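You operate a simulated robot arm through the tools that you are given. There is no shell and no other tool. Be economical: measure what you need, move in short steps, check, and stop when the job is done.

You run a simulated two-armed robot. Do the job below in one go: nothing can be reset, and whatever is moved stays where it is left.

TASK
Open the yellow drawer, take the orange-edged block on the shelf under the long grey bench and put it away in the inside of the yellow drawer, then shut the drawer. Then fetch the blue square holder and set it on the top of the packing bench. Then lift the clear start cover open. The order counts. Set down upright: blue square holder.

It is judged by the outcome, as a careful person would: the job done as asked, and still so three seconds after it is handed in. It fails if anything else is knocked over, pushed out of place, dropped, spilled or broken. A push-on lid holds only when it is set on centred and level and pressed home; a screw cap is set on level and turned clockwise until tight.

THE ROBOT
Two 7-joint arms with two-finger parallel grippers on one trunk, on a base that drives. Base frame: it is fixed to the floor where the robot stands at the start and does not move with it; the origin is under the middle of the robot, x ahead of it, y to its left, z up. Readings come in mm, rad, newtons and seconds.
The left shoulder is at the start at [144, 171, 1135], the right one opposite. With the tool pointing down near the work surface each hand reaches from about 100 to 720 mm from the robot's upright axis, wherever it stands, measured 20 degrees to its own side. Places, roughly: blue square holder [-3500, 4000, 1000]; clear start cover [-1600, 200, 900]; inside of the yellow drawer [800, 100, 700]; orange-edged block (6x5x3 cm) [-3600, 3700, 400]; top of the packing bench [-3600, 1300, 900]; yellow drawer [700, 100, 700]. Payload 4.4 kg a hand.
Tool frame (each hand has its own): the origin (TCP) lies between the finger pads and is the grasp point; the fingertips stand 23 mm ahead of it; z points along the fingers, y is the line along which they close. The gripper opens to 94 mm. The fingers are 38 mm wide and 10 mm thick; the gripper's body (54 by 96 mm) begins 39 mm behind the TCP.
Orientation is told as [roll, pitch, yaw] about the base's x, y, z axes, in that order, counted from this pose: with the fingers straight down and closing along the base's y, the tool's x points along the base's -x, its y along +y and its z along -z.

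THE INTERFACE
- The arms move only by the tool step_arm. It takes "left_motion", "right_motion" or both (then of equal length, played together; a hand with none holds still); each is a list of rows, each a list of 7 numbers: the turn, a rotation vector about the tool's x, y, z in rad, then the shift along the tool's x, y, z in mm, then the opening, from 0 (shut) to 1 (fully open). In form: [[ax, ay, az, dx, dy, dz, fingers], ...]. A call has 1 to 10 rows; each row is the pose to reach, as a shift and turn from the pose commanded when the call began, along the tool's axes at that moment. A row lasts 0.2 s, in which the tool goes at most 50 mm and 0.15 rad; a call with a longer step from one row to the next is refused whole, and so is a gripper value outside its range. Where a pose cannot be reached the arm comes as near as it can. A force on the tool above 40 N (or 10 N above the force at the start of the call, whichever is more), or a blocked arm, ends the call early, and 0.2 s more pass. The fingers move at their own pace (about 72 mm/s each) and stop on an object; they squeeze with about 34 N. The grip force told is the motor's: it shows also when the fingers shut on nothing. Time passes only in rows, and 0.2 s behind the last, so rows that repeat a pose let the fingers close. The reply holds the time, the measured pose of the TCP, the force on the tool along the base axes, the opening and the grip force, in the units named above and with some noise, with the torque about the TCP (base axes, N m) and any sound that the robot's microphone picked up.
- Cameras (640 x 400 px; columns grow to the right, rows downward): "scene" is now at [257.5, -16.6, 1261.1]; the picture's right is [-0.21, -0.98, 0.00], its down [-0.67, 0.15, -0.72] and it looks along [0.71, -0.15, -0.69] (base axes); focal length 248 px, centre (320, 200). "left" rides on the left gripper at [86, -16, -74] in its tool frame; the picture's right is [0.18, 0.98, 0.00], its down [-0.58, 0.11, -0.81] and it looks along [-0.79, 0.15, 0.59] (tool axes); focal length 243 px, centre (320, 200). "right" rides on the right gripper at [86, 16, -75] in its tool frame; the picture's right is [-0.18, 0.98, 0.00], its down [-0.58, -0.11, -0.81] and it looks along [-0.79, -0.15, 0.59] (tool axes); focal length 243 px, centre (320, 200). There is no depth. A picture from a camera that has moved, and an enlarged one, comes with that camera's place and axes in the base frame and with its lens.
- get_image(camera): a new picture of that camera. It takes no simulated time.
- slide_trunk(by): slides the trunk up (or, below 0, down) by that many mm; the arms and the scene camera ride with it, the base frame stays. It gives what a move gives, with no picture.
- steer(legs): drives the robot by 1 to 6 legs, each [ahead, left, turn to the left] in mm, mm and rad, along the robot's own axes; the way and the turn of a leg run together, so that a leg with both is an arc; at most 1500 mm and 3.142 rad a leg. The arms and the cameras ride along, it lands a little off, and it stops where it bumps. It gives what a move gives.
- aim_head(pan, tilt): turns the head with the scene camera to pan (to the left, within 1.396 rad either way) and tilt (down, from -0.506 to 1.204), counted from straight ahead of the robot. It gives what a move gives.
- enlarge(camera, box): a new picture of the part [left, top, right, bottom] of that camera's present view, enlarged. It takes no simulated time.
- hand_in(): hands the job in; it is judged then, once.

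Work in short steps. Places have to be worked out from the pictures, the camera data and where the tool is seen: move nearer, look again, correct. Check each grasp and each placing, and mend what went wrong. You have 165 turns and 118 pictures in all, those below and enlarged ones among them. Open the grippers and draw the arms clear of the work before you hand the job in, unless the task says otherwise.

The tools are called after ">>>" by a JSON object that holds its "fn" and its "kwargs". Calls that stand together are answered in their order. step_arm: Moves the arms, as the interface text tells. Its arguments: {"type":"object","properties":{"left_motion":{"type":"array","items":{"type":"array","items":{"type":"number"}}},"right_motion":{"type":"array","items":{"type":"array","items":{"type":"number"}}}},"required":[]} The other tools are called the same way: slide_trunk (by) slides the trunk up or down; steer (legs) drives the base; aim_head (pan, tilt) turns the head that bears the scene camera; get_image (camera) takes a picture; enlarge (camera, box) takes an enlarged picture of a part of a camera's view; hand_in () hands the job in.

At the start:

```text
time_s: 0.0
left_tool_pos: [594.7, 204.3, 1024.6]
left_ee_rot: [-0.001, 0.0, 0.003]
left_ft_force: [-0.1, -0.8, -0.1]
left_moment: [0.02, -0.02, -0.02]
left_opening: 93.5
left_gripper_force: 0.1
right_tool_pos: [547.8, -323.6, 1051.8]
right_ee_rot: [0.0, -0.001, 0.0]
right_ft_force: [0.1, -1.0, -0.1]
right_moment: [-0.01, 0.0, -0.02]
right_opening: 93.8
right_gripper_force: 0.1
trunk travel left (down, up): [-150.0, 238.0]
robot x, y, heading: [1.8, 1.5, 0.0]
head pan, tilt: [-0.211, 0.761]
```

scene: 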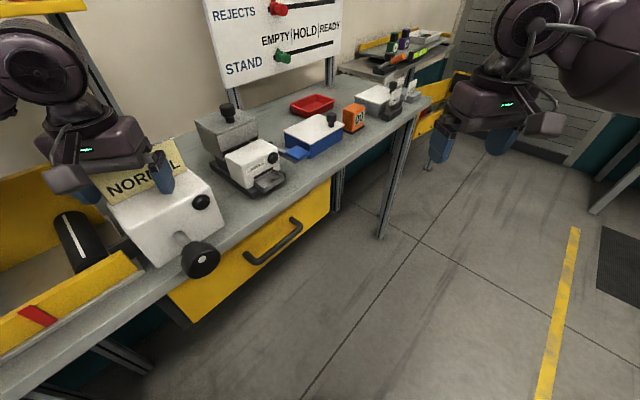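
right: 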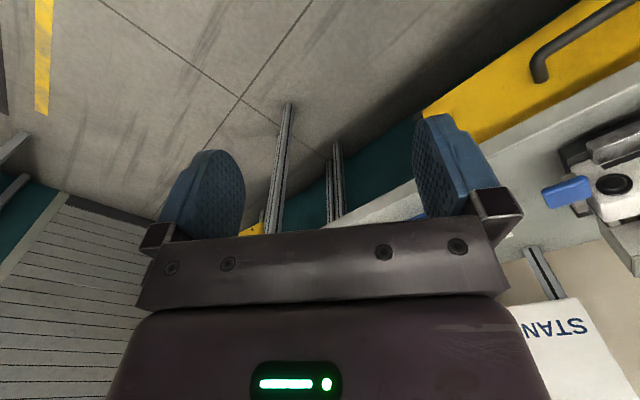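
left: 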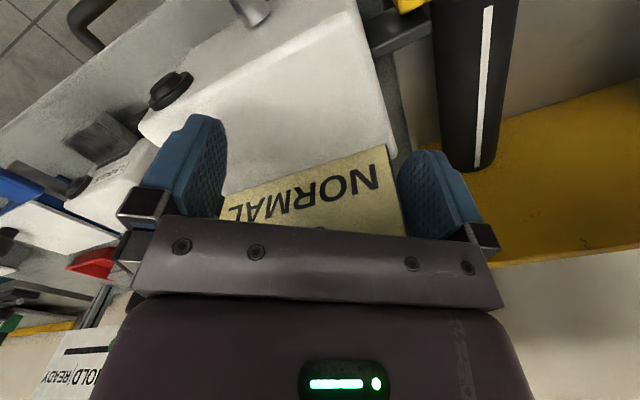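

The drawer handle appears near [694, 29, 700], and the bench seems skewed relative to my base axes. I'll take a closer look at the drawer.

>>> {"fn": "enlarge", "kwargs": {"camera": "scene", "box": [140, 120, 400, 340]}}

>>> {"fn": "aim_head", "kwargs": {"pan": 0.3, "tilt": 0.9}}

>>> {"fn": "get_image", "kwargs": {"camera": "scene"}}

```text
1.82 times, centred on (270, 230) of scene
camera zoom: at [257.5, -16.6, 1261.1], right [-0.21, -0.98, 0.0], down [-0.67, 0.15, -0.72], along [0.71, -0.15, -0.69], focal length 451 px, centre (411, 146)
```

zoom: 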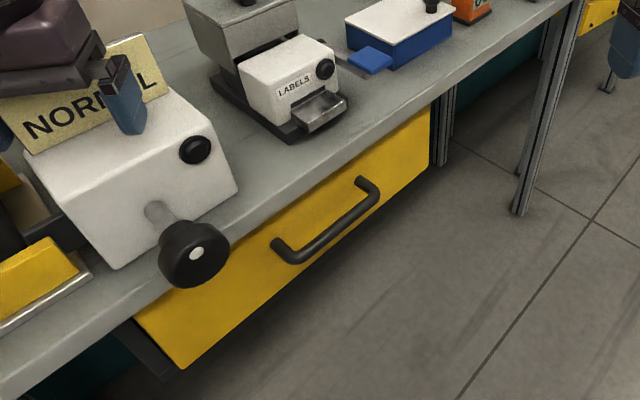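

```text
time_s: 0.9
left_tool_pos: [595.4, 202.6, 1024.5]
left_ee_rot: [0.0, 0.002, 0.002]
left_ft_force: [-0.4, -0.6, -0.2]
left_moment: [-0.01, 0.0, 0.0]
left_opening: 94.2
left_gripper_force: 0.2
right_tool_pos: [548.6, -322.5, 1050.8]
right_ee_rot: [0.0, 0.0, 0.001]
right_ft_force: [-0.4, 0.4, 0.2]
right_moment: [0.0, 0.0, 0.0]
right_opening: 94.0
right_gripper_force: 0.1
trunk travel left (down, up): [-150.0, 238.0]
robot x, y, heading: [2.4, 2.5, -0.004]
head pan, tilt: [0.3, 0.901]
```

```text
113 pictures are left
camera scene: at [249.2, 23.0, 1250.1], right [0.29, -0.96, 0.0], down [-0.75, -0.23, -0.62], along [0.59, 0.18, -0.78], focal length 248 px, centre (320, 200)
```

scene: 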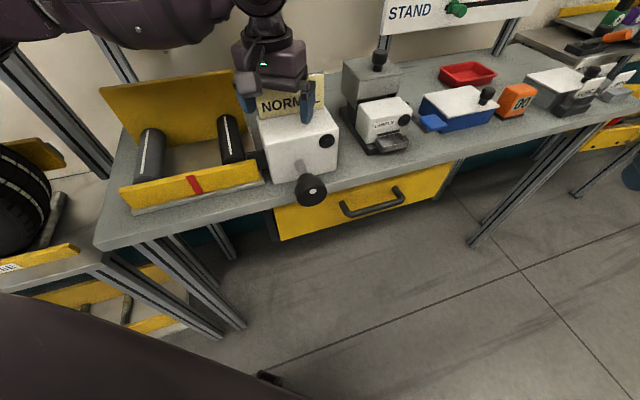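

Bench front runs roughly along (0.6, -0.8), so I must turn left about 0.64 rad to face it. First I'll look left and right for room before driving.

>>> {"fn": "aim_head", "kwargs": {"pan": 1.39, "tilt": 0.4}}

>>> {"fn": "get_image", "kwargs": {"camera": "scene"}}

>>> {"fn": "aim_head", "kwargs": {"pan": -1.39, "tilt": 0.4}}

>>> {"fn": "get_image", "kwargs": {"camera": "scene"}}

```text
time_s: 2.3
left_tool_pos: [596.1, 203.3, 1024.2]
left_ee_rot: [0.001, 0.0, 0.0]
left_ft_force: [0.5, 1.0, 0.3]
left_moment: [-0.01, 0.01, 0.03]
left_opening: 93.9
left_gripper_force: 0.1
right_tool_pos: [547.6, -323.1, 1052.0]
right_ee_rot: [0.0, 0.001, 0.001]
right_ft_force: [-0.2, 0.5, 0.7]
right_moment: [0.01, 0.01, -0.02]
right_opening: 93.8
right_gripper_force: 0.0
trunk travel left (down, up): [-150.0, 238.0]
robot x, y, heading: [1.7, 0.3, -0.001]
head pan, tilt: [1.389, 0.4]
```

```text
112 pictures are left
camera scene: at [193.8, 91.8, 1293.1], right [0.98, -0.18, 0.0], down [-0.07, -0.38, -0.92], along [0.17, 0.91, -0.39], focal length 248 px, centre (320, 200)
```

scene: 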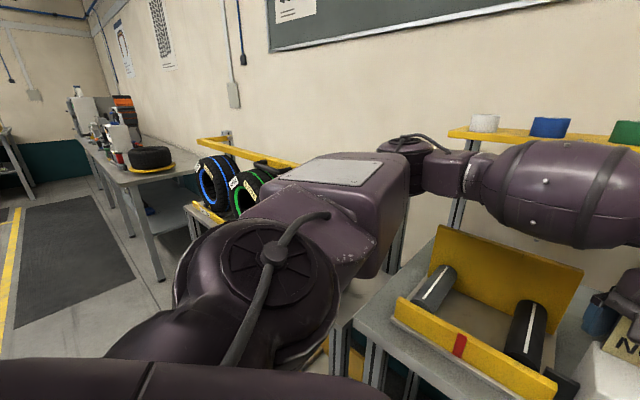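

```text
time_s: 4.7
left_tool_pos: [595.3, 203.3, 1024.3]
left_ee_rot: [-0.001, 0.002, 0.002]
left_ft_force: [0.1, 0.1, -0.3]
left_moment: [-0.01, -0.04, 0.02]
left_opening: 94.0
left_gripper_force: 0.1
right_tool_pos: [546.9, -322.7, 1052.2]
right_ee_rot: [-0.001, -0.001, 0.0]
right_ft_force: [-0.4, -1.0, 0.0]
right_moment: [-0.02, 0.0, 0.0]
right_opening: 93.9
right_gripper_force: 0.0
trunk travel left (down, up): [-150.0, 238.0]
robot x, y, heading: [-2.5, -0.6, 0.004]
head pan, tilt: [-1.389, 0.4]
```

```text
111 pictures are left
camera scene: at [193.8, -90.4, 1293.1], right [-0.98, -0.18, 0.0], down [-0.07, 0.38, -0.92], along [0.17, -0.91, -0.39], focal length 248 px, centre (320, 200)
```

scene: 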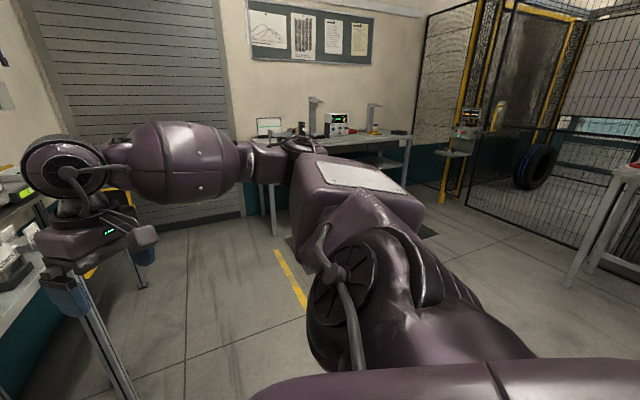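

Room is turned about 0.64 rad relative to base axes. I back off slightly, turn to face the bench, and look at the drawer.

>>> {"fn": "steer", "kwargs": {"legs": [[-250, 0, 0], [0, 0, 0.64]]}}

>>> {"fn": "aim_head", "kwargs": {"pan": 0, "tilt": 0.8}}

>>> {"fn": "get_image", "kwargs": {"camera": "scene"}}

```text
time_s: 8.3
left_tool_pos: [103.5, 519.2, 1023.7]
left_ee_rot: [-0.001, -0.001, 0.646]
left_ft_force: [-0.5, 0.1, 1.0]
left_moment: [-0.02, 0.01, -0.02]
left_opening: 93.9
left_gripper_force: 0.0
right_tool_pos: [380.5, 70.2, 1051.8]
right_ee_rot: [0.001, 0.0, 0.642]
right_ft_force: [-0.8, -0.4, 0.6]
right_moment: [0.01, 0.02, 0.0]
right_opening: 94.1
right_gripper_force: 0.1
trunk travel left (down, up): [-150.0, 238.0]
robot x, y, heading: [-253.1, -1.0, 0.642]
head pan, tilt: [-1.389, 0.4]
```

```text
time_s: 9.8
left_tool_pos: [104.1, 520.0, 1024.7]
left_ee_rot: [0.001, 0.0, 0.644]
left_ft_force: [0.0, 0.2, 0.4]
left_moment: [0.01, -0.01, 0.01]
left_opening: 94.0
left_gripper_force: 0.0
right_tool_pos: [381.3, 68.4, 1052.2]
right_ee_rot: [0.001, 0.0, 0.643]
right_ft_force: [-0.9, 0.6, 0.1]
right_moment: [-0.01, 0.03, 0.02]
right_opening: 94.0
right_gripper_force: 0.1
trunk travel left (down, up): [-150.0, 238.0]
robot x, y, heading: [-251.5, -2.0, 0.641]
head pan, tilt: [0.0, 0.799]
```

```text
110 pictures are left
camera scene: at [-44.9, 155.6, 1258.0], right [0.6, -0.8, 0.0], down [-0.57, -0.43, -0.7], along [0.56, 0.42, -0.72], focal length 248 px, centre (320, 200)
```

scene: 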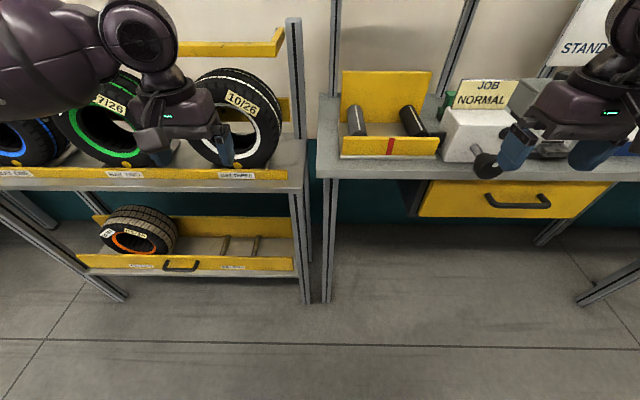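

The handle triangulates to about 709 mm ahead and 501 mm right of the robot, z≈800. I shift right so it lies before the right arm and yaw the right hand +90° for a grip on the horizontal bar.

>>> {"fn": "steer", "kwargs": {"legs": [[-40, -300, -0.01]]}}

>>> {"fn": "step_arm", "kwargs": {"right_motion": [[0, 0, -0.15, 0, 0, 0, 1], [0, 0, -0.3, 0, 0, 0, 1], [0, 0, -0.45, 0, 0, 0, 1], [0, 0, -0.6, 0, 0, 0, 1], [0, 0, -0.75, 0, 0, 0, 1], [0, 0, -0.9, 0, 0, 0, 1], [0, 0, -1.05, 0, 0, 0, 1], [0, 0, -1.2, 0, 0, 0, 1], [0, 0, -1.35, 0, 0, 0, 1], [0, 0, -1.5, 0, 0, 0, 1]]}}

>>> {"fn": "aim_head", "kwargs": {"pan": -0.35, "tilt": 0.75}}

>>> {"fn": "get_image", "kwargs": {"camera": "scene"}}

>>> {"fn": "get_image", "kwargs": {"camera": "right"}}

```text
time_s: 13.0
left_tool_pos: [254.7, 252.9, 1023.8]
left_ee_rot: [0.002, 0.0, 0.633]
left_ft_force: [-0.2, -0.2, -0.4]
left_moment: [-0.01, -0.01, 0.0]
left_opening: 93.8
left_gripper_force: 0.1
right_tool_pos: [526.6, -198.6, 1051.8]
right_ee_rot: [0.0, 0.001, 0.632]
right_ft_force: [-0.2, 0.5, 0.5]
right_moment: [-0.05, 0.0, 0.0]
right_opening: 94.0
right_gripper_force: 0.1
trunk travel left (down, up): [-150.0, 238.0]
robot x, y, heading: [-106.8, -259.2, 0.629]
head pan, tilt: [0.0, 0.799]
```

```text
time_s: 15.2
left_tool_pos: [254.3, 256.1, 1020.2]
left_ee_rot: [0.0, 0.005, 0.635]
left_ft_force: [0.1, -0.9, -0.3]
left_moment: [-0.01, 0.0, -0.02]
left_opening: 93.6
left_gripper_force: 0.1
right_tool_pos: [411.6, -153.6, 1075.9]
right_ee_rot: [0.001, -0.031, 1.906]
right_ft_force: [-0.1, 0.9, -1.4]
right_moment: [-0.08, 0.01, -0.01]
right_opening: 94.1
right_gripper_force: 0.0
right hand out of reach, approached as far as the arm can: row 6, 7, 8, 9, 10
trunk travel left (down, up): [-150.0, 238.0]
robot x, y, heading: [-106.0, -261.0, 0.636]
head pan, tilt: [0.0, 0.799]
```

```text
time_s: 16.0
left_tool_pos: [252.2, 254.0, 1023.9]
left_ee_rot: [0.0, 0.0, 0.634]
left_ft_force: [0.2, -0.5, 0.2]
left_moment: [0.02, -0.03, 0.03]
left_opening: 93.9
left_gripper_force: 0.0
right_tool_pos: [412.0, -156.6, 1077.6]
right_ee_rot: [-0.005, -0.034, 1.902]
right_ft_force: [0.1, 0.1, 0.0]
right_moment: [-0.02, 0.0, 0.01]
right_opening: 94.1
right_gripper_force: 0.0
trunk travel left (down, up): [-150.0, 238.0]
robot x, y, heading: [-107.6, -261.9, 0.632]
head pan, tilt: [-0.351, 0.75]
```

```text
109 pictures are left
camera scene: at [115.9, -133.2, 1261.9], right [0.28, -0.96, 0.0], down [-0.66, -0.19, -0.73], along [0.7, 0.2, -0.68], focal length 248 px, centre (320, 200)
```

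scene: 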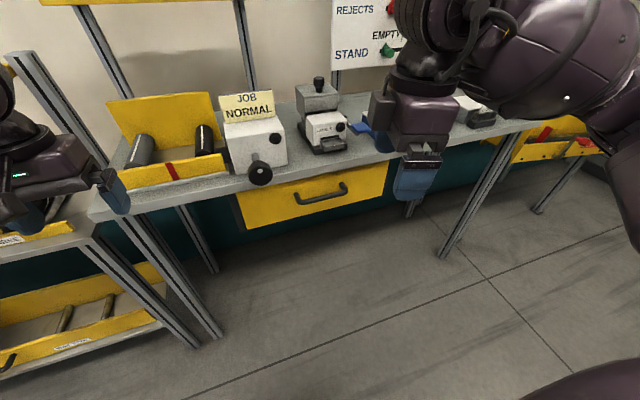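

```text
108 pictures are left
camera right: at [426.1, -245.1, 1150.7], right [-0.99, -0.15, 0.0], down [-0.08, 0.56, 0.83], along [-0.12, 0.82, -0.56], focal length 243 px, centre (320, 200)
```

right: 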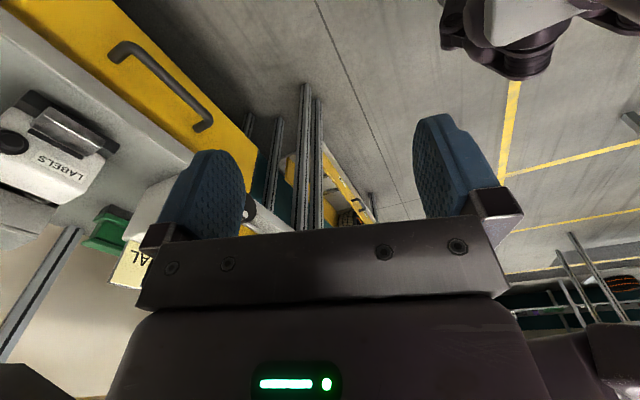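

Yaw +90° is limited for this arm, so I try the other way (−90°): unwinding first and then continuing.

>>> {"fn": "step_arm", "kwargs": {"right_motion": [[0, 0, 0.15, 0, 0, 0, 1], [0, 0, 0.3, 0, 0, 0, 1], [0, 0, 0.45, 0, 0, 0, 1], [0, 0, 0.6, 0, 0, 0, 1], [0, 0, 0.75, 0, 0, 0, 1], [0, 0, 0.9, 0, 0, 0, 1], [0, 0, 1.05, 0, 0, 0, 1], [0, 0, 1.2, 0, 0, 0, 1], [0, 0, 1.35, 0, 0, 0, 1], [0, 0, 1.5, 0, 0, 0, 1]]}}

>>> {"fn": "step_arm", "kwargs": {"right_motion": [[0, 0, 0.15, 0, 0, 0, 1], [0, 0, 0.3, 0, 0, 0, 1], [0, 0, 0.45, 0, 0, 0, 1], [0, 0, 0.6, 0, 0, 0, 1], [0, 0, 0.75, 0, 0, 0, 1], [0, 0, 0.9, 0, 0, 0, 1], [0, 0, 1.05, 0, 0, 0, 1], [0, 0, 1.2, 0, 0, 0, 1], [0, 0, 1.35, 0, 0, 0, 1], [0, 0, 1.5, 0, 0, 0, 1]]}}

```text
time_s: 18.2
left_tool_pos: [253.5, 254.0, 1023.7]
left_ee_rot: [0.002, 0.0, 0.633]
left_ft_force: [0.3, -0.7, -0.1]
left_moment: [0.01, -0.02, -0.02]
left_opening: 93.9
left_gripper_force: 0.1
right_tool_pos: [410.5, -157.7, 1077.9]
right_ee_rot: [0.032, -0.006, 0.401]
right_ft_force: [0.1, 0.3, -0.7]
right_moment: [-0.03, 0.0, 0.0]
right_opening: 94.0
right_gripper_force: 0.0
trunk travel left (down, up): [-150.0, 238.0]
robot x, y, heading: [-104.7, -259.2, 0.631]
head pan, tilt: [-0.351, 0.75]
```

```text
time_s: 20.4
left_tool_pos: [253.0, 252.6, 1024.3]
left_ee_rot: [0.0, 0.001, 0.634]
left_ft_force: [-0.6, 0.5, 0.2]
left_moment: [0.0, -0.04, -0.01]
left_opening: 93.8
left_gripper_force: 0.0
right_tool_pos: [411.5, -156.3, 1077.2]
right_ee_rot: [0.008, 0.032, -1.099]
right_ft_force: [0.1, -0.5, -0.2]
right_moment: [0.0, 0.0, 0.04]
right_opening: 94.0
right_gripper_force: 0.0
trunk travel left (down, up): [-150.0, 238.0]
robot x, y, heading: [-108.8, -263.3, 0.626]
head pan, tilt: [-0.351, 0.75]
```

The −90° side reaches fine, and lateral alignment with the handle is already right (v≈-220). Now trim yaw, then tilt the hand forward and come down to a pre-grasp point short of the handle.

>>> {"fn": "step_arm", "kwargs": {"right_motion": [[0, 0, -0.15, 0, 0, 0, 1]]}}

>>> {"fn": "step_arm", "kwargs": {"right_motion": [[-0.12, 0, 0, 0, 10, 28, 1], [-0.24, 0, 0, 0, 20, 55, 1], [-0.36, 0, 0, 0, 35, 82, 1], [-0.48, 0, 0, 0, 50, 110, 1], [-0.6, 0, 0, 0, 65, 138, 1], [-0.72, 0, 0, 0, 85, 165, 1], [-0.82, 0, 0, 0, 105, 190, 1], [-0.9, 0, 0, 0, 120, 200, 1]]}}

>>> {"fn": "get_image", "kwargs": {"camera": "scene"}}

>>> {"fn": "get_image", "kwargs": {"camera": "right"}}

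```text
time_s: 20.8
left_tool_pos: [253.6, 254.2, 1024.7]
left_ee_rot: [-0.001, 0.0, 0.633]
left_ft_force: [-0.9, -0.5, -0.8]
left_moment: [-0.01, -0.01, 0.02]
left_opening: 93.9
left_gripper_force: 0.2
right_tool_pos: [411.2, -156.5, 1076.8]
right_ee_rot: [0.013, 0.03, -0.948]
right_ft_force: [0.3, 0.5, -0.2]
right_moment: [-0.04, 0.01, -0.01]
right_opening: 93.9
right_gripper_force: 0.0
trunk travel left (down, up): [-150.0, 238.0]
robot x, y, heading: [-106.0, -262.6, 0.637]
head pan, tilt: [-0.351, 0.75]
```

```text
time_s: 22.6
left_tool_pos: [253.3, 253.5, 1024.6]
left_ee_rot: [-0.001, -0.001, 0.633]
left_ft_force: [-0.1, -0.6, 0.1]
left_moment: [-0.01, 0.01, -0.02]
left_opening: 94.1
left_gripper_force: 0.1
right_tool_pos: [495.1, -89.4, 889.6]
right_ee_rot: [0.836, 0.031, -0.946]
right_ft_force: [-0.4, -0.3, 0.0]
right_moment: [-0.02, 0.01, -0.01]
right_opening: 94.0
right_gripper_force: 0.1
right hand out of reach, approached as far as the arm can: row 8
trunk travel left (down, up): [-150.0, 238.0]
robot x, y, heading: [-105.5, -264.7, 0.635]
head pan, tilt: [-0.351, 0.75]
```

```text
107 pictures are left
camera scene: at [115.5, -133.6, 1262.2], right [0.28, -0.96, 0.0], down [-0.66, -0.19, -0.73], along [0.7, 0.2, -0.68], focal length 248 px, centre (320, 200)
```

scene: 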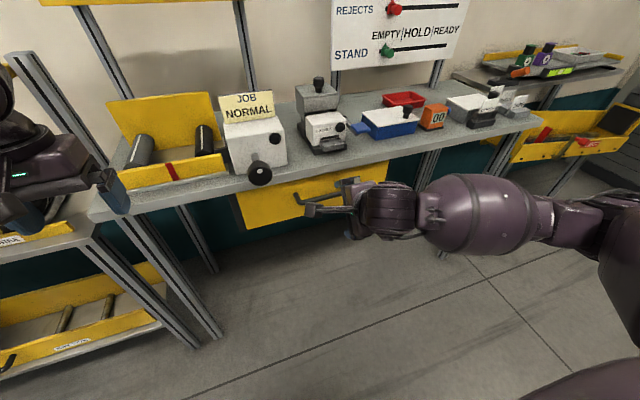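

```text
106 pictures are left
camera right: at [410.6, -46.4, 954.2], right [0.66, 0.22, 0.72], down [-0.2, -0.88, 0.44], along [0.73, -0.43, -0.53], focal length 243 px, centre (320, 200)
```

right: 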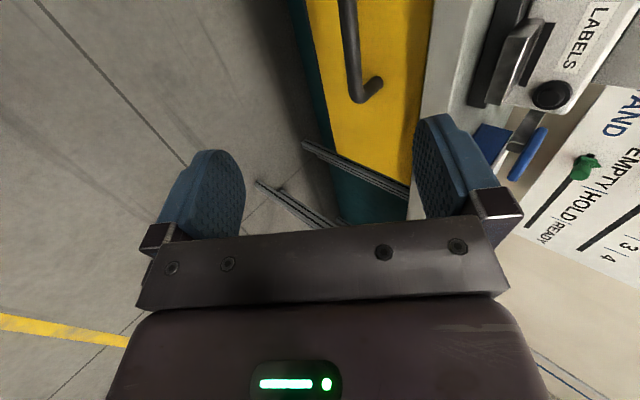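

Combined views put the handle centre near (635, 12, 786) base, i.e. 760 ahead/217 right; the hand is laterally lined up with it. I move to ~80 mm short along the finger axis, tilting further towards horizontal and narrowing the fingers.

>>> {"fn": "step_arm", "kwargs": {"right_motion": [[0, 0, 0, 0, 0, 20, 0.8], [-0.07, 0, 0, 0, 0, 45, 0.6], [-0.14, 0, 0, 0, 0, 70, 0.5], [-0.2, 0, 0, 0, 0, 95, 0.5]]}}

>>> {"fn": "get_image", "kwargs": {"camera": "right"}}

>>> {"fn": "enlarge", "kwargs": {"camera": "scene", "box": [200, 130, 440, 280]}}

```text
time_s: 23.6
left_tool_pos: [254.6, 251.8, 1025.3]
left_ee_rot: [0.002, 0.001, 0.631]
left_ft_force: [0.2, -0.9, -0.4]
left_moment: [0.06, 0.02, -0.02]
left_opening: 94.1
left_gripper_force: 0.0
right_tool_pos: [548.0, -104.1, 869.9]
right_ee_rot: [0.887, 0.064, -0.924]
right_ft_force: [0.9, 0.5, 0.0]
right_moment: [-0.01, 0.03, 0.05]
right_opening: 47.2
right_gripper_force: 0.0
right hand out of reach, approached as far as the arm can: row 2, 3, 4
trunk travel left (down, up): [-150.0, 238.0]
robot x, y, heading: [-107.8, -263.2, 0.632]
head pan, tilt: [-0.351, 0.75]
```

```text
105 pictures are left
camera right: at [460.7, -66.1, 935.3], right [0.64, 0.19, 0.75], down [-0.19, -0.9, 0.39], along [0.75, -0.39, -0.54], focal length 243 px, centre (320, 200)
```

right: 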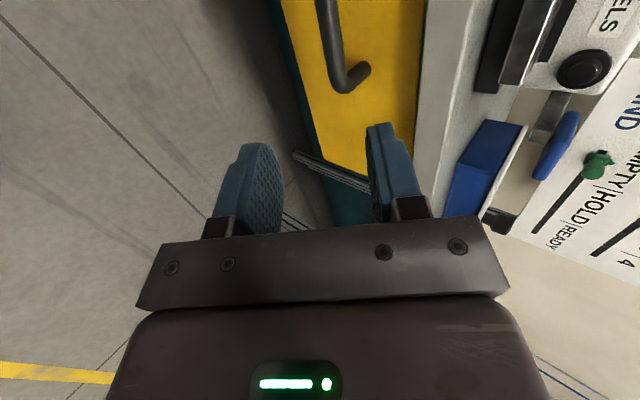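

```text
2.67 times, centred on (320, 205) of scene
camera zoom: at [116.8, -135.9, 1262.0], right [0.28, -0.96, 0.0], down [-0.66, -0.19, -0.73], along [0.7, 0.2, -0.68], focal length 662 px, centre (320, 187)
```

zoom: 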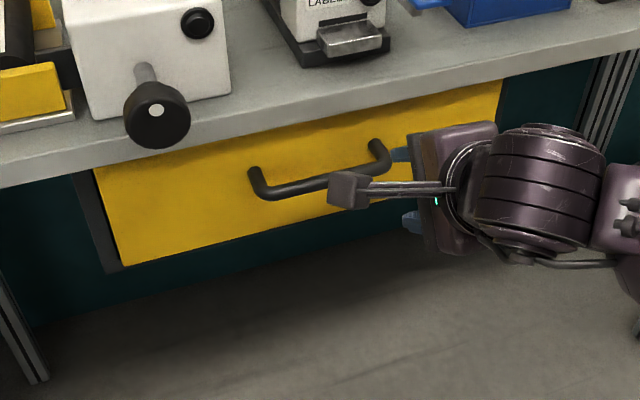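

The wrist limit stops further arm reach, so I'll use the trunk and base to bring the hand to the handle: about 131 ahead, 40 left, 78 down, in stages. First pull the left arm back and lower the trunk.

>>> {"fn": "step_arm", "kwargs": {"left_motion": [[0, 0, 0, 45, 0, 0, 0.5], [0, 0, 0, 90, 0, 0, 0.2], [0, 0, 0, 135, 0, 0, 0], [0, 0, 0, 180, 0, 0, 0]]}}

>>> {"fn": "slide_trunk", "kwargs": {"by": -48}}

>>> {"fn": "steer", "kwargs": {"legs": [[85, 38, 0]]}}

>>> {"fn": "get_image", "kwargs": {"camera": "right"}}

>>> {"fn": "enlarge", "kwargs": {"camera": "scene", "box": [200, 130, 440, 280]}}

```text
time_s: 24.6
left_tool_pos: [132.0, 167.0, 1025.0]
left_ee_rot: [0.002, 0.005, 0.633]
left_ft_force: [0.1, -0.2, 0.4]
left_moment: [-0.02, 0.01, 0.01]
left_opening: 0.0
left_gripper_force: 33.9
left hand out of reach, approached as far as the arm can: row 4
right_tool_pos: [548.0, -101.2, 868.1]
right_ee_rot: [0.88, 0.062, -0.924]
right_ft_force: [0.4, -0.6, -1.5]
right_moment: [0.0, 0.02, -0.01]
right_opening: 47.1
right_gripper_force: 0.0
trunk travel left (down, up): [-150.0, 238.0]
robot x, y, heading: [-108.2, -264.8, 0.634]
head pan, tilt: [-0.351, 0.75]
```

```text
time_s: 25.5
left_tool_pos: [143.7, 175.1, 928.1]
left_ee_rot: [-0.001, 0.162, 0.633]
left_ft_force: [-0.2, -0.3, 0.1]
left_moment: [0.04, -0.02, 0.0]
left_opening: 0.1
left_gripper_force: 34.2
right_tool_pos: [537.4, -109.1, 759.3]
right_ee_rot: [0.75, 0.063, -0.931]
right_ft_force: [-0.5, 0.2, 0.6]
right_moment: [-0.01, 0.03, 0.02]
right_opening: 47.0
right_gripper_force: 0.0
trunk travel left (down, up): [-102.0, 286.0]
robot x, y, heading: [-105.1, -261.1, 0.629]
head pan, tilt: [-0.351, 0.75]
```

```text
time_s: 26.7
left_tool_pos: [190.3, 256.2, 927.6]
left_ee_rot: [0.001, 0.167, 0.635]
left_ft_force: [0.1, 0.0, -0.1]
left_moment: [0.0, -0.01, -0.03]
left_opening: 0.0
left_gripper_force: 34.2
right_tool_pos: [585.5, -27.9, 756.6]
right_ee_rot: [0.744, 0.062, -0.931]
right_ft_force: [0.7, 0.5, -0.3]
right_moment: [0.02, 0.0, 0.01]
right_opening: 47.1
right_gripper_force: 0.1
trunk travel left (down, up): [-102.0, 286.0]
robot x, y, heading: [-64.9, -181.9, 0.635]
head pan, tilt: [-0.351, 0.75]
```

```text
103 pictures are left
camera right: at [505.7, 15.7, 829.4], right [0.71, 0.25, 0.65], down [-0.14, -0.87, 0.48], along [0.69, -0.43, -0.58], focal length 243 px, centre (320, 200)
```

right: 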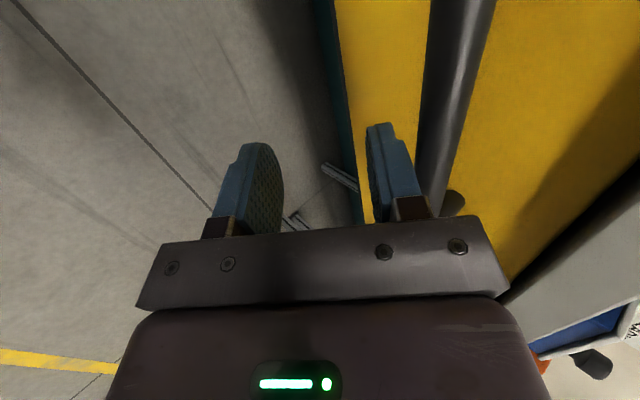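

```text
2.67 times, centred on (320, 205) of scene
camera zoom: at [201.7, -22.9, 1203.0], right [0.28, -0.96, 0.0], down [-0.66, -0.19, -0.73], along [0.7, 0.2, -0.68], focal length 662 px, centre (320, 187)
```

zoom: 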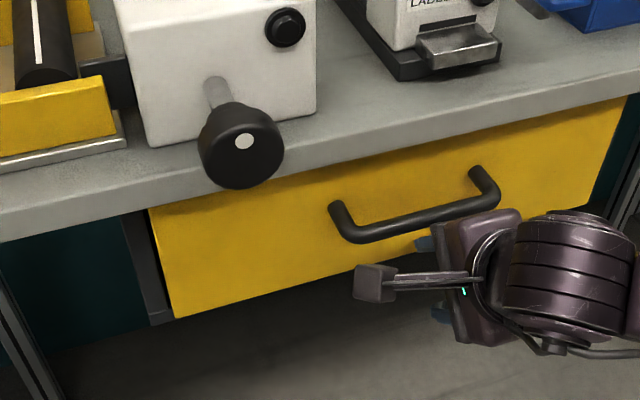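

The handle is now measured at n≈491, z≈796 (13 mm bar) — just above the upper finger. I back the hand off along its axis, shift it up by ~54 mm along its closing axis, and check.

>>> {"fn": "step_arm", "kwargs": {"right_motion": [[0, 0, 0, 0, 0, -30, 0.5], [0, 0, 0, 0, 0, -60, 0.5], [0, 0, 0, 0, 27, -60, 0.6], [0, 0, 0, 0, 54, -60, 0.6]]}}

>>> {"fn": "get_image", "kwargs": {"camera": "right"}}

```text
time_s: 27.7
left_tool_pos: [191.0, 255.8, 926.9]
left_ee_rot: [-0.001, 0.165, 0.635]
left_ft_force: [0.5, 0.4, 0.2]
left_moment: [0.02, 0.05, -0.02]
left_opening: 0.2
left_gripper_force: 34.1
right_tool_pos: [587.6, -32.0, 837.7]
right_ee_rot: [0.744, 0.062, -0.932]
right_ft_force: [-0.2, -0.3, -0.2]
right_moment: [-0.01, 0.03, 0.01]
right_opening: 56.5
right_gripper_force: 0.1
trunk travel left (down, up): [-102.0, 286.0]
robot x, y, heading: [-59.1, -182.3, 0.63]
head pan, tilt: [-0.351, 0.75]
```

```text
101 pictures are left
camera right: at [508.0, 11.1, 910.3], right [0.71, 0.25, 0.65], down [-0.14, -0.87, 0.48], along [0.69, -0.43, -0.58], focal length 243 px, centre (320, 200)
```

right: 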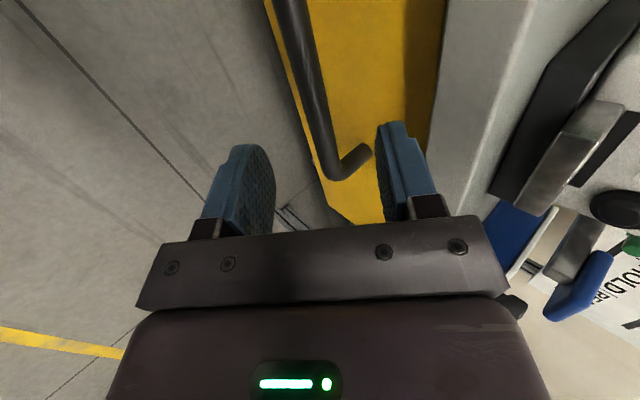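

The bar now lies on the finger axis, ~59 mm ahead of the TCP. I advance 50 mm and close.

>>> {"fn": "step_arm", "kwargs": {"right_motion": [[0, 0, 0, 0, 0, 20, 0.6], [0, 0, 0, 0, 0, 38, 0.6], [0, 0, 0, 0, 0, 50, 0.6], [0, 0, 0, 0, 0, 50, 0], [0, 0, 0, 0, 0, 50, 0], [0, 0, 0, 0, 0, 50, 0]]}}

>>> {"fn": "get_image", "kwargs": {"camera": "right"}}

```text
time_s: 29.1
left_tool_pos: [189.8, 254.7, 926.2]
left_ee_rot: [-0.001, 0.167, 0.634]
left_ft_force: [-0.5, -0.1, -0.6]
left_moment: [-0.03, 0.0, -0.01]
left_opening: 0.1
left_gripper_force: 33.9
right_tool_pos: [612.3, -10.8, 801.5]
right_ee_rot: [0.744, 0.061, -0.93]
right_ft_force: [-7.0, -5.5, -5.9]
right_moment: [-1.04, -0.57, 1.52]
right_opening: 17.0
right_gripper_force: 45.1
trunk travel left (down, up): [-102.0, 286.0]
robot x, y, heading: [-58.5, -179.0, 0.633]
head pan, tilt: [-0.351, 0.75]
```

```text
100 pictures are left
camera right: at [532.9, 32.5, 872.1], right [0.71, 0.25, 0.65], down [-0.14, -0.86, 0.48], along [0.69, -0.43, -0.58], focal length 243 px, centre (320, 200)
```

right: 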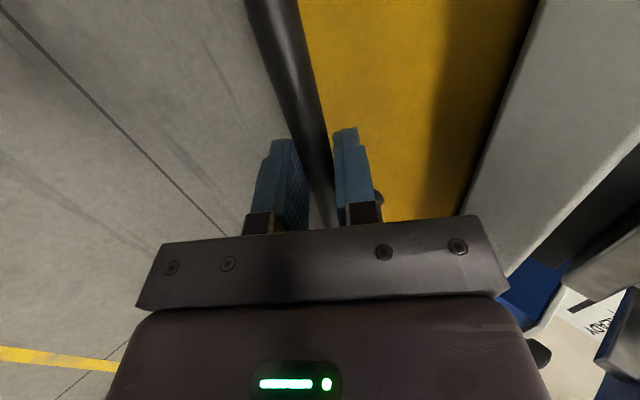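

Gripped on the bar (17 mm). Pull the drawer by driving straight back.

>>> {"fn": "steer", "kwargs": {"legs": [[-100, 0, 0]]}}

>>> {"fn": "get_image", "kwargs": {"camera": "scene"}}

```text
time_s: 30.2
left_tool_pos: [110.1, 196.8, 924.5]
left_ee_rot: [-0.002, 0.169, 0.633]
left_ft_force: [-0.2, -0.3, 0.0]
left_moment: [0.0, 0.05, -0.04]
left_opening: 0.0
left_gripper_force: 33.8
right_tool_pos: [531.1, -68.9, 800.6]
right_ee_rot: [0.744, 0.064, -0.932]
right_ft_force: [-7.4, 10.0, -15.4]
right_moment: [-0.86, -0.57, 1.41]
right_opening: 17.0
right_gripper_force: 44.8
trunk travel left (down, up): [-102.0, 286.0]
robot x, y, heading: [-138.6, -244.4, 0.635]
head pan, tilt: [-0.351, 0.75]
```

```text
99 pictures are left
camera scene: at [121.1, -81.7, 1202.8], right [0.28, -0.96, 0.0], down [-0.66, -0.19, -0.73], along [0.7, 0.2, -0.68], focal length 248 px, centre (320, 200)
```

scene: 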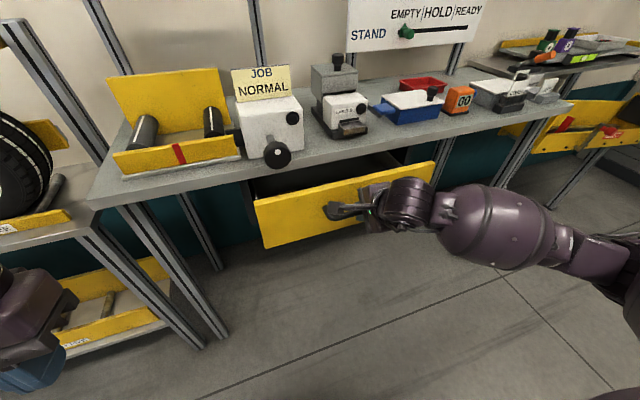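

Drawer is coming out. I keep pulling another 130 mm.

>>> {"fn": "steer", "kwargs": {"legs": [[-130, 0, 0]]}}

>>> {"fn": "get_image", "kwargs": {"camera": "scene"}}

```text
time_s: 31.5
left_tool_pos: [5.8, 120.4, 926.6]
left_ee_rot: [-0.001, 0.166, 0.635]
left_ft_force: [0.8, 0.1, 0.2]
left_moment: [-0.03, -0.03, -0.04]
left_opening: 0.0
left_gripper_force: 34.6
right_tool_pos: [427.3, -145.0, 800.4]
right_ee_rot: [0.744, 0.068, -0.93]
right_ft_force: [-8.2, 12.9, -10.5]
right_moment: [-0.74, -0.53, 1.56]
right_opening: 16.9
right_gripper_force: 44.7
trunk travel left (down, up): [-102.0, 286.0]
robot x, y, heading: [-247.0, -315.4, 0.633]
head pan, tilt: [-0.351, 0.75]
```

```text
98 pictures are left
camera scene: at [16.9, -157.9, 1202.9], right [0.28, -0.96, 0.0], down [-0.66, -0.19, -0.73], along [0.7, 0.2, -0.68], focal length 248 px, centre (320, 200)
```

scene: 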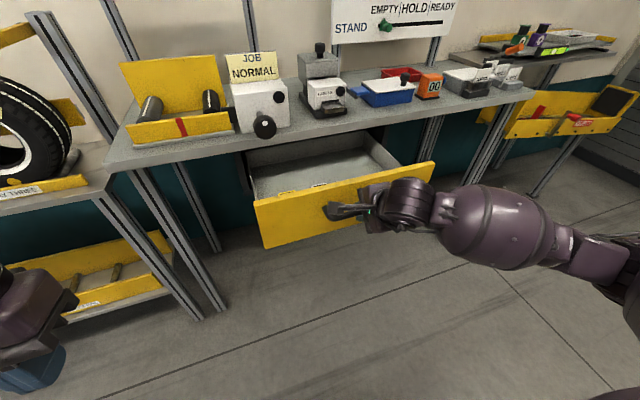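

Drawer is open ~230 mm, ample. Release and back the hand away along its axis.

>>> {"fn": "step_arm", "kwargs": {"right_motion": [[0, 0, 0, 0, 0, 0, 0.5], [0, 0, 0, 0, 0, 0, 0.6], [0, 0, 0, 0, 0, -30, 0.6], [0, 0, 0, 0, 0, -70, 0.6], [0, 0, 0, 0, 0, -110, 0.6]]}}

>>> {"fn": "enlarge", "kwargs": {"camera": "scene", "box": [200, 110, 460, 270]}}

```text
time_s: 32.7
left_tool_pos: [7.0, 120.4, 926.3]
left_ee_rot: [-0.002, 0.166, 0.635]
left_ft_force: [0.5, 0.5, 0.3]
left_moment: [-0.05, 0.02, -0.01]
left_opening: 0.0
left_gripper_force: 34.6
right_tool_pos: [374.9, -190.8, 878.3]
right_ee_rot: [0.748, 0.067, -0.925]
right_ft_force: [0.4, -0.7, -0.9]
right_moment: [0.0, 0.01, -0.01]
right_opening: 56.4
right_gripper_force: 0.1
right hand out of reach, approached as far as the arm can: row 5
trunk travel left (down, up): [-102.0, 286.0]
robot x, y, heading: [-245.5, -315.1, 0.634]
head pan, tilt: [-0.351, 0.75]
```

```text
2.46 times, centred on (330, 190) of scene
camera zoom: at [17.3, -158.8, 1202.7], right [0.28, -0.96, 0.0], down [-0.66, -0.19, -0.73], along [0.7, 0.2, -0.68], focal length 611 px, centre (295, 225)
```

zoom: 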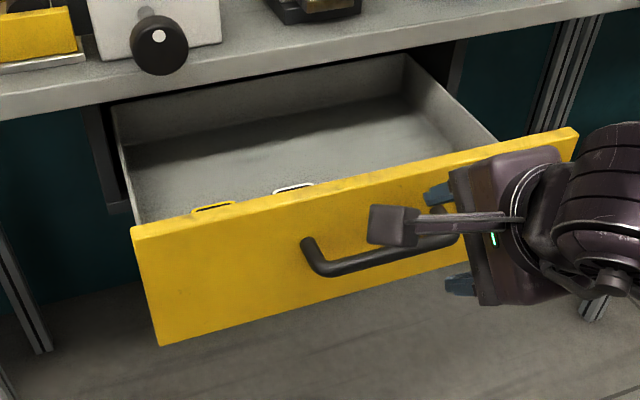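

Drawer is clear. Now back away, turn left 90° along the wall toward the far end, and look.

>>> {"fn": "steer", "kwargs": {"legs": [[-250, 0, 0], [0, 0, 1.571]]}}

>>> {"fn": "aim_head", "kwargs": {"pan": 0.2, "tilt": 0.35}}

>>> {"fn": "get_image", "kwargs": {"camera": "scene"}}

```text
time_s: 34.5
left_tool_pos: [-158.9, -8.1, 927.4]
left_ee_rot: [0.001, 0.163, 0.627]
left_ft_force: [-0.4, 0.2, -0.2]
left_moment: [0.01, -0.01, 0.0]
left_opening: 0.0
left_gripper_force: 33.5
right_tool_pos: [208.4, -319.4, 879.3]
right_ee_rot: [0.749, 0.067, -0.932]
right_ft_force: [-0.4, 0.0, 0.5]
right_moment: [0.01, 0.03, -0.01]
right_opening: 56.3
right_gripper_force: 0.0
trunk travel left (down, up): [-102.0, 286.0]
robot x, y, heading: [-415.5, -447.5, 0.628]
head pan, tilt: [-0.351, 0.75]
stopped in leg 1: the robot was blocked; the commanded pose is now the measured one
```

```text
time_s: 35.5
left_tool_pos: [-158.6, -7.7, 927.1]
left_ee_rot: [0.002, 0.163, 0.628]
left_ft_force: [-0.5, 0.3, -0.4]
left_moment: [0.01, -0.01, -0.01]
left_opening: 0.1
left_gripper_force: 33.7
right_tool_pos: [207.5, -319.9, 879.2]
right_ee_rot: [0.751, 0.066, -0.929]
right_ft_force: [0.2, -0.4, -0.2]
right_moment: [0.04, 0.0, 0.01]
right_opening: 56.5
right_gripper_force: 0.0
trunk travel left (down, up): [-102.0, 286.0]
robot x, y, heading: [-411.8, -446.7, 0.625]
head pan, tilt: [0.201, 0.351]
```

```text
96 pictures are left
camera scene: at [-167.0, -240.7, 1238.8], right [0.73, -0.68, 0.0], down [-0.23, -0.25, -0.94], along [0.64, 0.69, -0.34], focal length 248 px, centre (320, 200)
```

scene: 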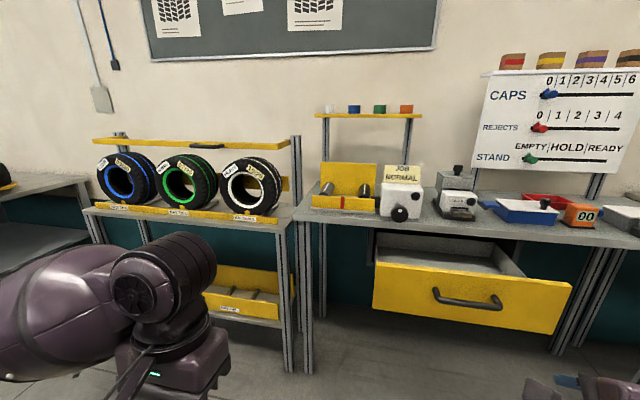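

Something behind blocked the base lightly. I ease forward, turn left and look toward the left to see what it was.

>>> {"fn": "steer", "kwargs": {"legs": [[70, 0, 0], [0, 0, 1.571]]}}

>>> {"fn": "get_image", "kwargs": {"camera": "scene"}}

>>> {"fn": "aim_head", "kwargs": {"pan": 1.35, "tilt": 0.5}}

>>> {"fn": "get_image", "kwargs": {"camera": "scene"}}

```text
time_s: 39.7
left_tool_pos: [-745.0, -74.3, 931.4]
left_ee_rot: [-0.014, 0.147, 2.028]
left_ft_force: [0.1, 0.4, 0.4]
left_moment: [0.03, -0.01, 0.03]
left_opening: 0.0
left_gripper_force: 34.7
right_tool_pos: [-382.4, 233.1, 878.8]
right_ee_rot: [0.751, 0.068, 0.482]
right_ft_force: [0.3, 0.3, 0.3]
right_moment: [0.0, -0.02, 0.0]
right_opening: 56.1
right_gripper_force: 0.1
trunk travel left (down, up): [-102.0, 286.0]
robot x, y, heading: [-358.6, -401.7, 2.043]
head pan, tilt: [0.201, 0.351]
stopped in leg 2: the robot was blocked; the commanded pose is now the measured one
```

```text
95 pictures are left
camera scene: at [-518.6, -121.9, 1238.4], right [0.78, 0.62, 0.0], down [0.21, -0.27, -0.94], along [-0.58, 0.74, -0.34], focal length 248 px, centre (320, 200)
```

scene: 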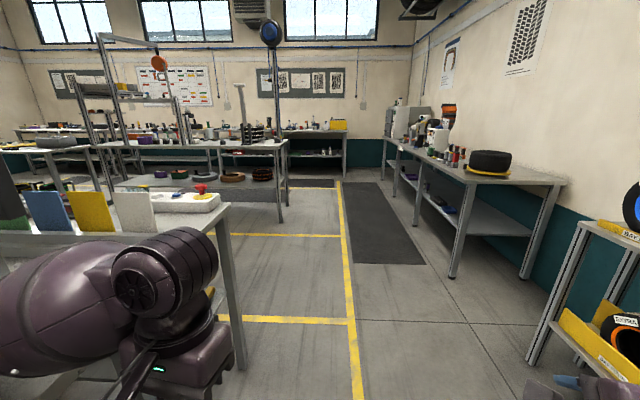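

```text
time_s: 41.1
left_tool_pos: [-745.0, -73.5, 932.3]
left_ee_rot: [-0.01, 0.15, 2.032]
left_ft_force: [0.8, 0.9, -0.3]
left_moment: [-0.04, -0.03, 0.01]
left_opening: 0.3
left_gripper_force: 34.3
right_tool_pos: [-382.4, 235.4, 877.3]
right_ee_rot: [0.748, 0.069, 0.483]
right_ft_force: [-0.4, 0.2, 0.2]
right_moment: [-0.01, -0.02, 0.0]
right_opening: 56.3
right_gripper_force: 0.1
trunk travel left (down, up): [-102.0, 286.0]
robot x, y, heading: [-358.4, -403.3, 2.041]
head pan, tilt: [1.349, 0.499]
```

```text
94 pictures are left
camera scene: at [-549.1, -215.6, 1224.7], right [-0.24, 0.97, 0.0], down [0.46, 0.11, -0.88], along [-0.85, -0.22, -0.48], focal length 248 px, centre (320, 200)
```

scene: 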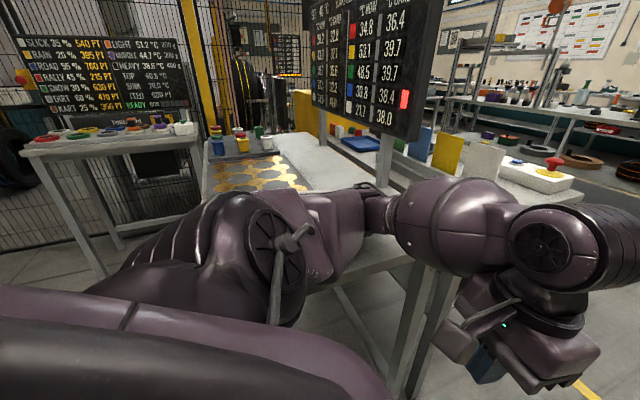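

The left elbow was against the neighbouring table on the left (which carries the white box with the red button). I shift right away from it, finish the turn, and check the table.

>>> {"fn": "steer", "kwargs": {"legs": [[40, -160, 0], [0, 0, 0.16]]}}

>>> {"fn": "get_image", "kwargs": {"camera": "scene"}}

```text
time_s: 43.8
left_tool_pos: [-666.7, -36.1, 933.0]
left_ee_rot: [-0.014, 0.149, 2.189]
left_ft_force: [0.4, 0.0, 0.0]
left_moment: [0.05, 0.0, 0.01]
left_opening: 0.0
left_gripper_force: 34.3
right_tool_pos: [-356.6, 327.1, 879.8]
right_ee_rot: [0.749, 0.066, 0.643]
right_ft_force: [-0.1, -0.5, 0.2]
right_moment: [0.01, -0.05, -0.01]
right_opening: 56.3
right_gripper_force: 0.0
trunk travel left (down, up): [-102.0, 286.0]
robot x, y, heading: [-233.8, -294.8, 2.193]
head pan, tilt: [1.349, 0.499]
```

```text
93 pictures are left
camera scene: at [-450.9, -144.8, 1225.1], right [-0.4, 0.92, 0.0], down [0.44, 0.19, -0.88], along [-0.81, -0.35, -0.48], focal length 248 px, centre (320, 200)
```

scene: 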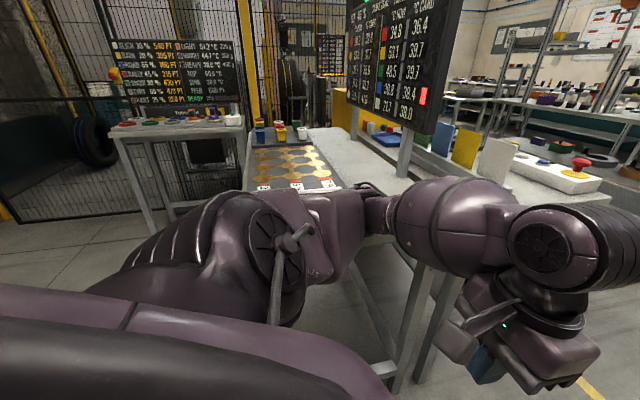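

Nothing looks disturbed. Corridor ahead is clear along the wall, so I drive ~3.6 m toward the far bench and look.

>>> {"fn": "steer", "kwargs": {"legs": [[1500, 0, 0], [1500, 0, 0.01], [600, 0, 0]]}}

>>> {"fn": "aim_head", "kwargs": {"pan": 0.15, "tilt": 0.5}}

>>> {"fn": "get_image", "kwargs": {"camera": "scene"}}

```text
time_s: 61.3
left_tool_pos: [-2775.9, 2889.6, 932.1]
left_ee_rot: [-0.014, 0.147, 2.193]
left_ft_force: [0.1, 0.4, -0.9]
left_moment: [-0.01, 0.01, -0.03]
left_opening: 0.0
left_gripper_force: 34.3
right_tool_pos: [-2466.5, 3253.8, 880.1]
right_ee_rot: [0.752, 0.067, 0.646]
right_ft_force: [-0.2, 0.1, -0.1]
right_moment: [-0.02, 0.01, -0.01]
right_opening: 56.3
right_gripper_force: 0.1
trunk travel left (down, up): [-102.0, 286.0]
robot x, y, heading: [-2339.1, 2632.0, 2.202]
head pan, tilt: [1.349, 0.499]
```

```text
time_s: 62.7
left_tool_pos: [-2775.5, 2890.9, 932.9]
left_ee_rot: [-0.014, 0.148, 2.194]
left_ft_force: [0.2, 0.2, -0.4]
left_moment: [-0.01, 0.03, 0.0]
left_opening: 0.0
left_gripper_force: 33.8
right_tool_pos: [-2467.8, 3255.5, 880.9]
right_ee_rot: [0.752, 0.066, 0.646]
right_ft_force: [0.4, 0.1, -0.6]
right_moment: [0.01, 0.01, 0.0]
right_opening: 56.3
right_gripper_force: 0.1
trunk travel left (down, up): [-102.0, 286.0]
robot x, y, heading: [-2342.7, 2634.9, 2.196]
head pan, tilt: [0.15, 0.499]
```

```text
92 pictures are left
camera scene: at [-2539.5, 2882.3, 1225.2], right [0.71, 0.7, 0.0], down [0.34, -0.34, -0.88], along [-0.62, 0.62, -0.48], focal length 248 px, centre (320, 200)
```

scene: 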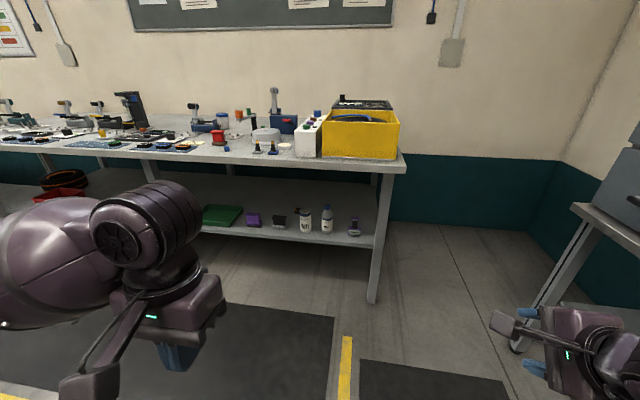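

>>> {"fn": "enlarge", "kwargs": {"camera": "scene", "box": [180, 80, 420, 250]}}

>>> {"fn": "enlarge", "kwargs": {"camera": "scene", "box": [0, 80, 240, 240]}}

```text
2.35 times, centred on (300, 165) of scene
camera zoom: at [-2539.5, 2882.3, 1225.2], right [0.71, 0.7, 0.0], down [0.34, -0.34, -0.88], along [-0.62, 0.62, -0.48], focal length 584 px, centre (367, 282)
```

zoom: 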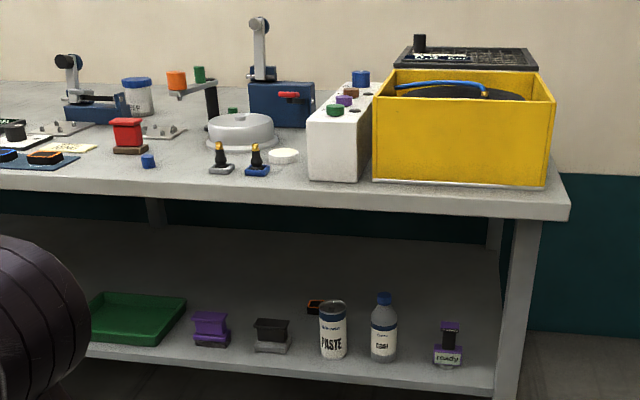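

```text
2.50 times, centred on (120, 160) of scene
camera zoom: at [-2539.5, 2882.3, 1225.2], right [0.71, 0.7, 0.0], down [0.34, -0.34, -0.88], along [-0.62, 0.62, -0.48], focal length 620 px, centre (820, 300)
```

zoom: 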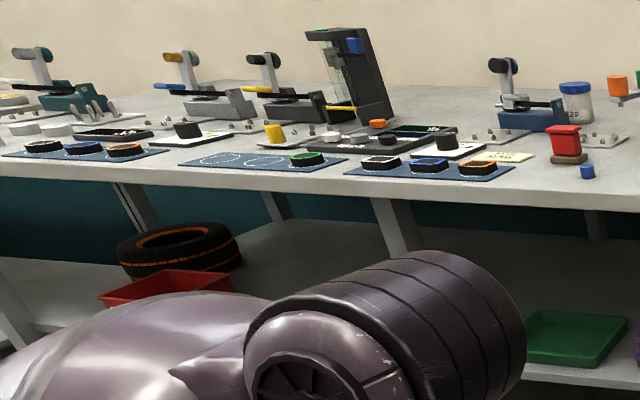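

The orange-edged block sits on the lower shelf behind the paste can, about (-3610, 3755, 385). I move closer with room for the arms to reposition.

>>> {"fn": "steer", "kwargs": {"legs": [[560, 190, 0.008]]}}

>>> {"fn": "aim_head", "kwargs": {"pan": 0.0, "tilt": 0.6}}

>>> {"fn": "get_image", "kwargs": {"camera": "scene"}}

>>> {"fn": "enlarge", "kwargs": {"camera": "scene", "box": [180, 40, 480, 230]}}

```text
time_s: 66.0
left_tool_pos: [-3263.0, 3223.3, 932.4]
left_ee_rot: [-0.015, 0.149, 2.204]
left_ft_force: [-0.1, -0.7, 0.7]
left_moment: [0.02, 0.0, 0.0]
left_opening: 0.3
left_gripper_force: 34.2
right_tool_pos: [-2958.2, 3590.5, 879.5]
right_ee_rot: [0.751, 0.067, 0.656]
right_ft_force: [0.4, -0.4, -0.2]
right_moment: [0.01, 0.02, 0.01]
right_opening: 56.3
right_gripper_force: 0.1
trunk travel left (down, up): [-102.0, 286.0]
robot x, y, heading: [-2822.1, 2968.7, 2.218]
head pan, tilt: [0.15, 0.499]
```

```text
time_s: 66.8
left_tool_pos: [-3262.3, 3223.1, 931.8]
left_ee_rot: [-0.014, 0.147, 2.204]
left_ft_force: [0.3, 0.7, 0.0]
left_moment: [-0.01, 0.01, -0.02]
left_opening: 0.0
left_gripper_force: 34.4
right_tool_pos: [-2958.1, 3590.9, 880.6]
right_ee_rot: [0.752, 0.067, 0.656]
right_ft_force: [0.8, -0.2, 0.6]
right_moment: [-0.01, -0.01, -0.01]
right_opening: 56.5
right_gripper_force: 0.1
trunk travel left (down, up): [-102.0, 286.0]
robot x, y, heading: [-2826.3, 2970.7, 2.215]
head pan, tilt: [0.0, 0.6]
```

```text
89 pictures are left
camera scene: at [-3015.1, 3224.4, 1216.1], right [0.8, 0.6, 0.0], down [0.34, -0.45, -0.83], along [-0.49, 0.66, -0.56], focal length 248 px, centre (320, 200)
```

scene: 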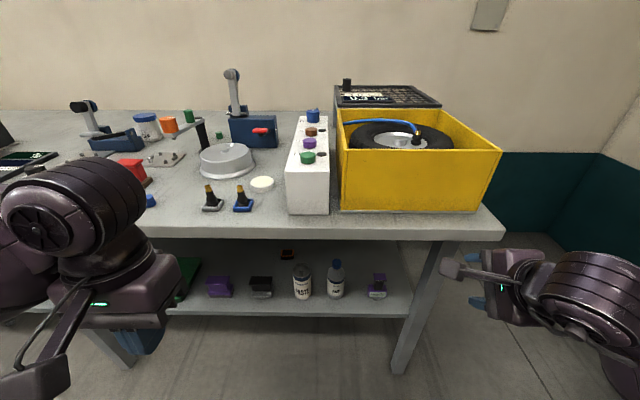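

```text
2.11 times, centred on (330, 135) of scene
camera zoom: at [-3015.1, 3224.4, 1216.1], right [0.8, 0.6, 0.0], down [0.34, -0.45, -0.83], along [-0.49, 0.66, -0.56], focal length 522 px, centre (299, 337)
```

zoom: 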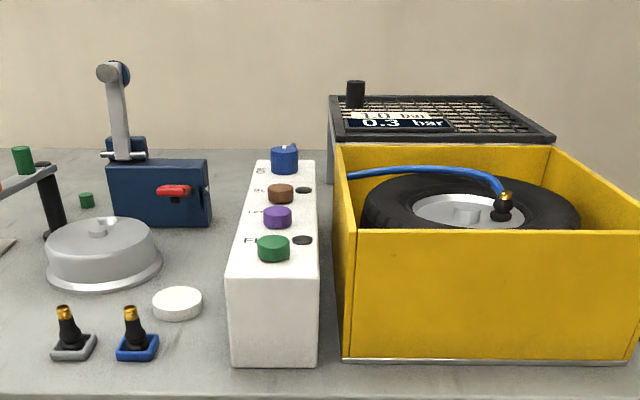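

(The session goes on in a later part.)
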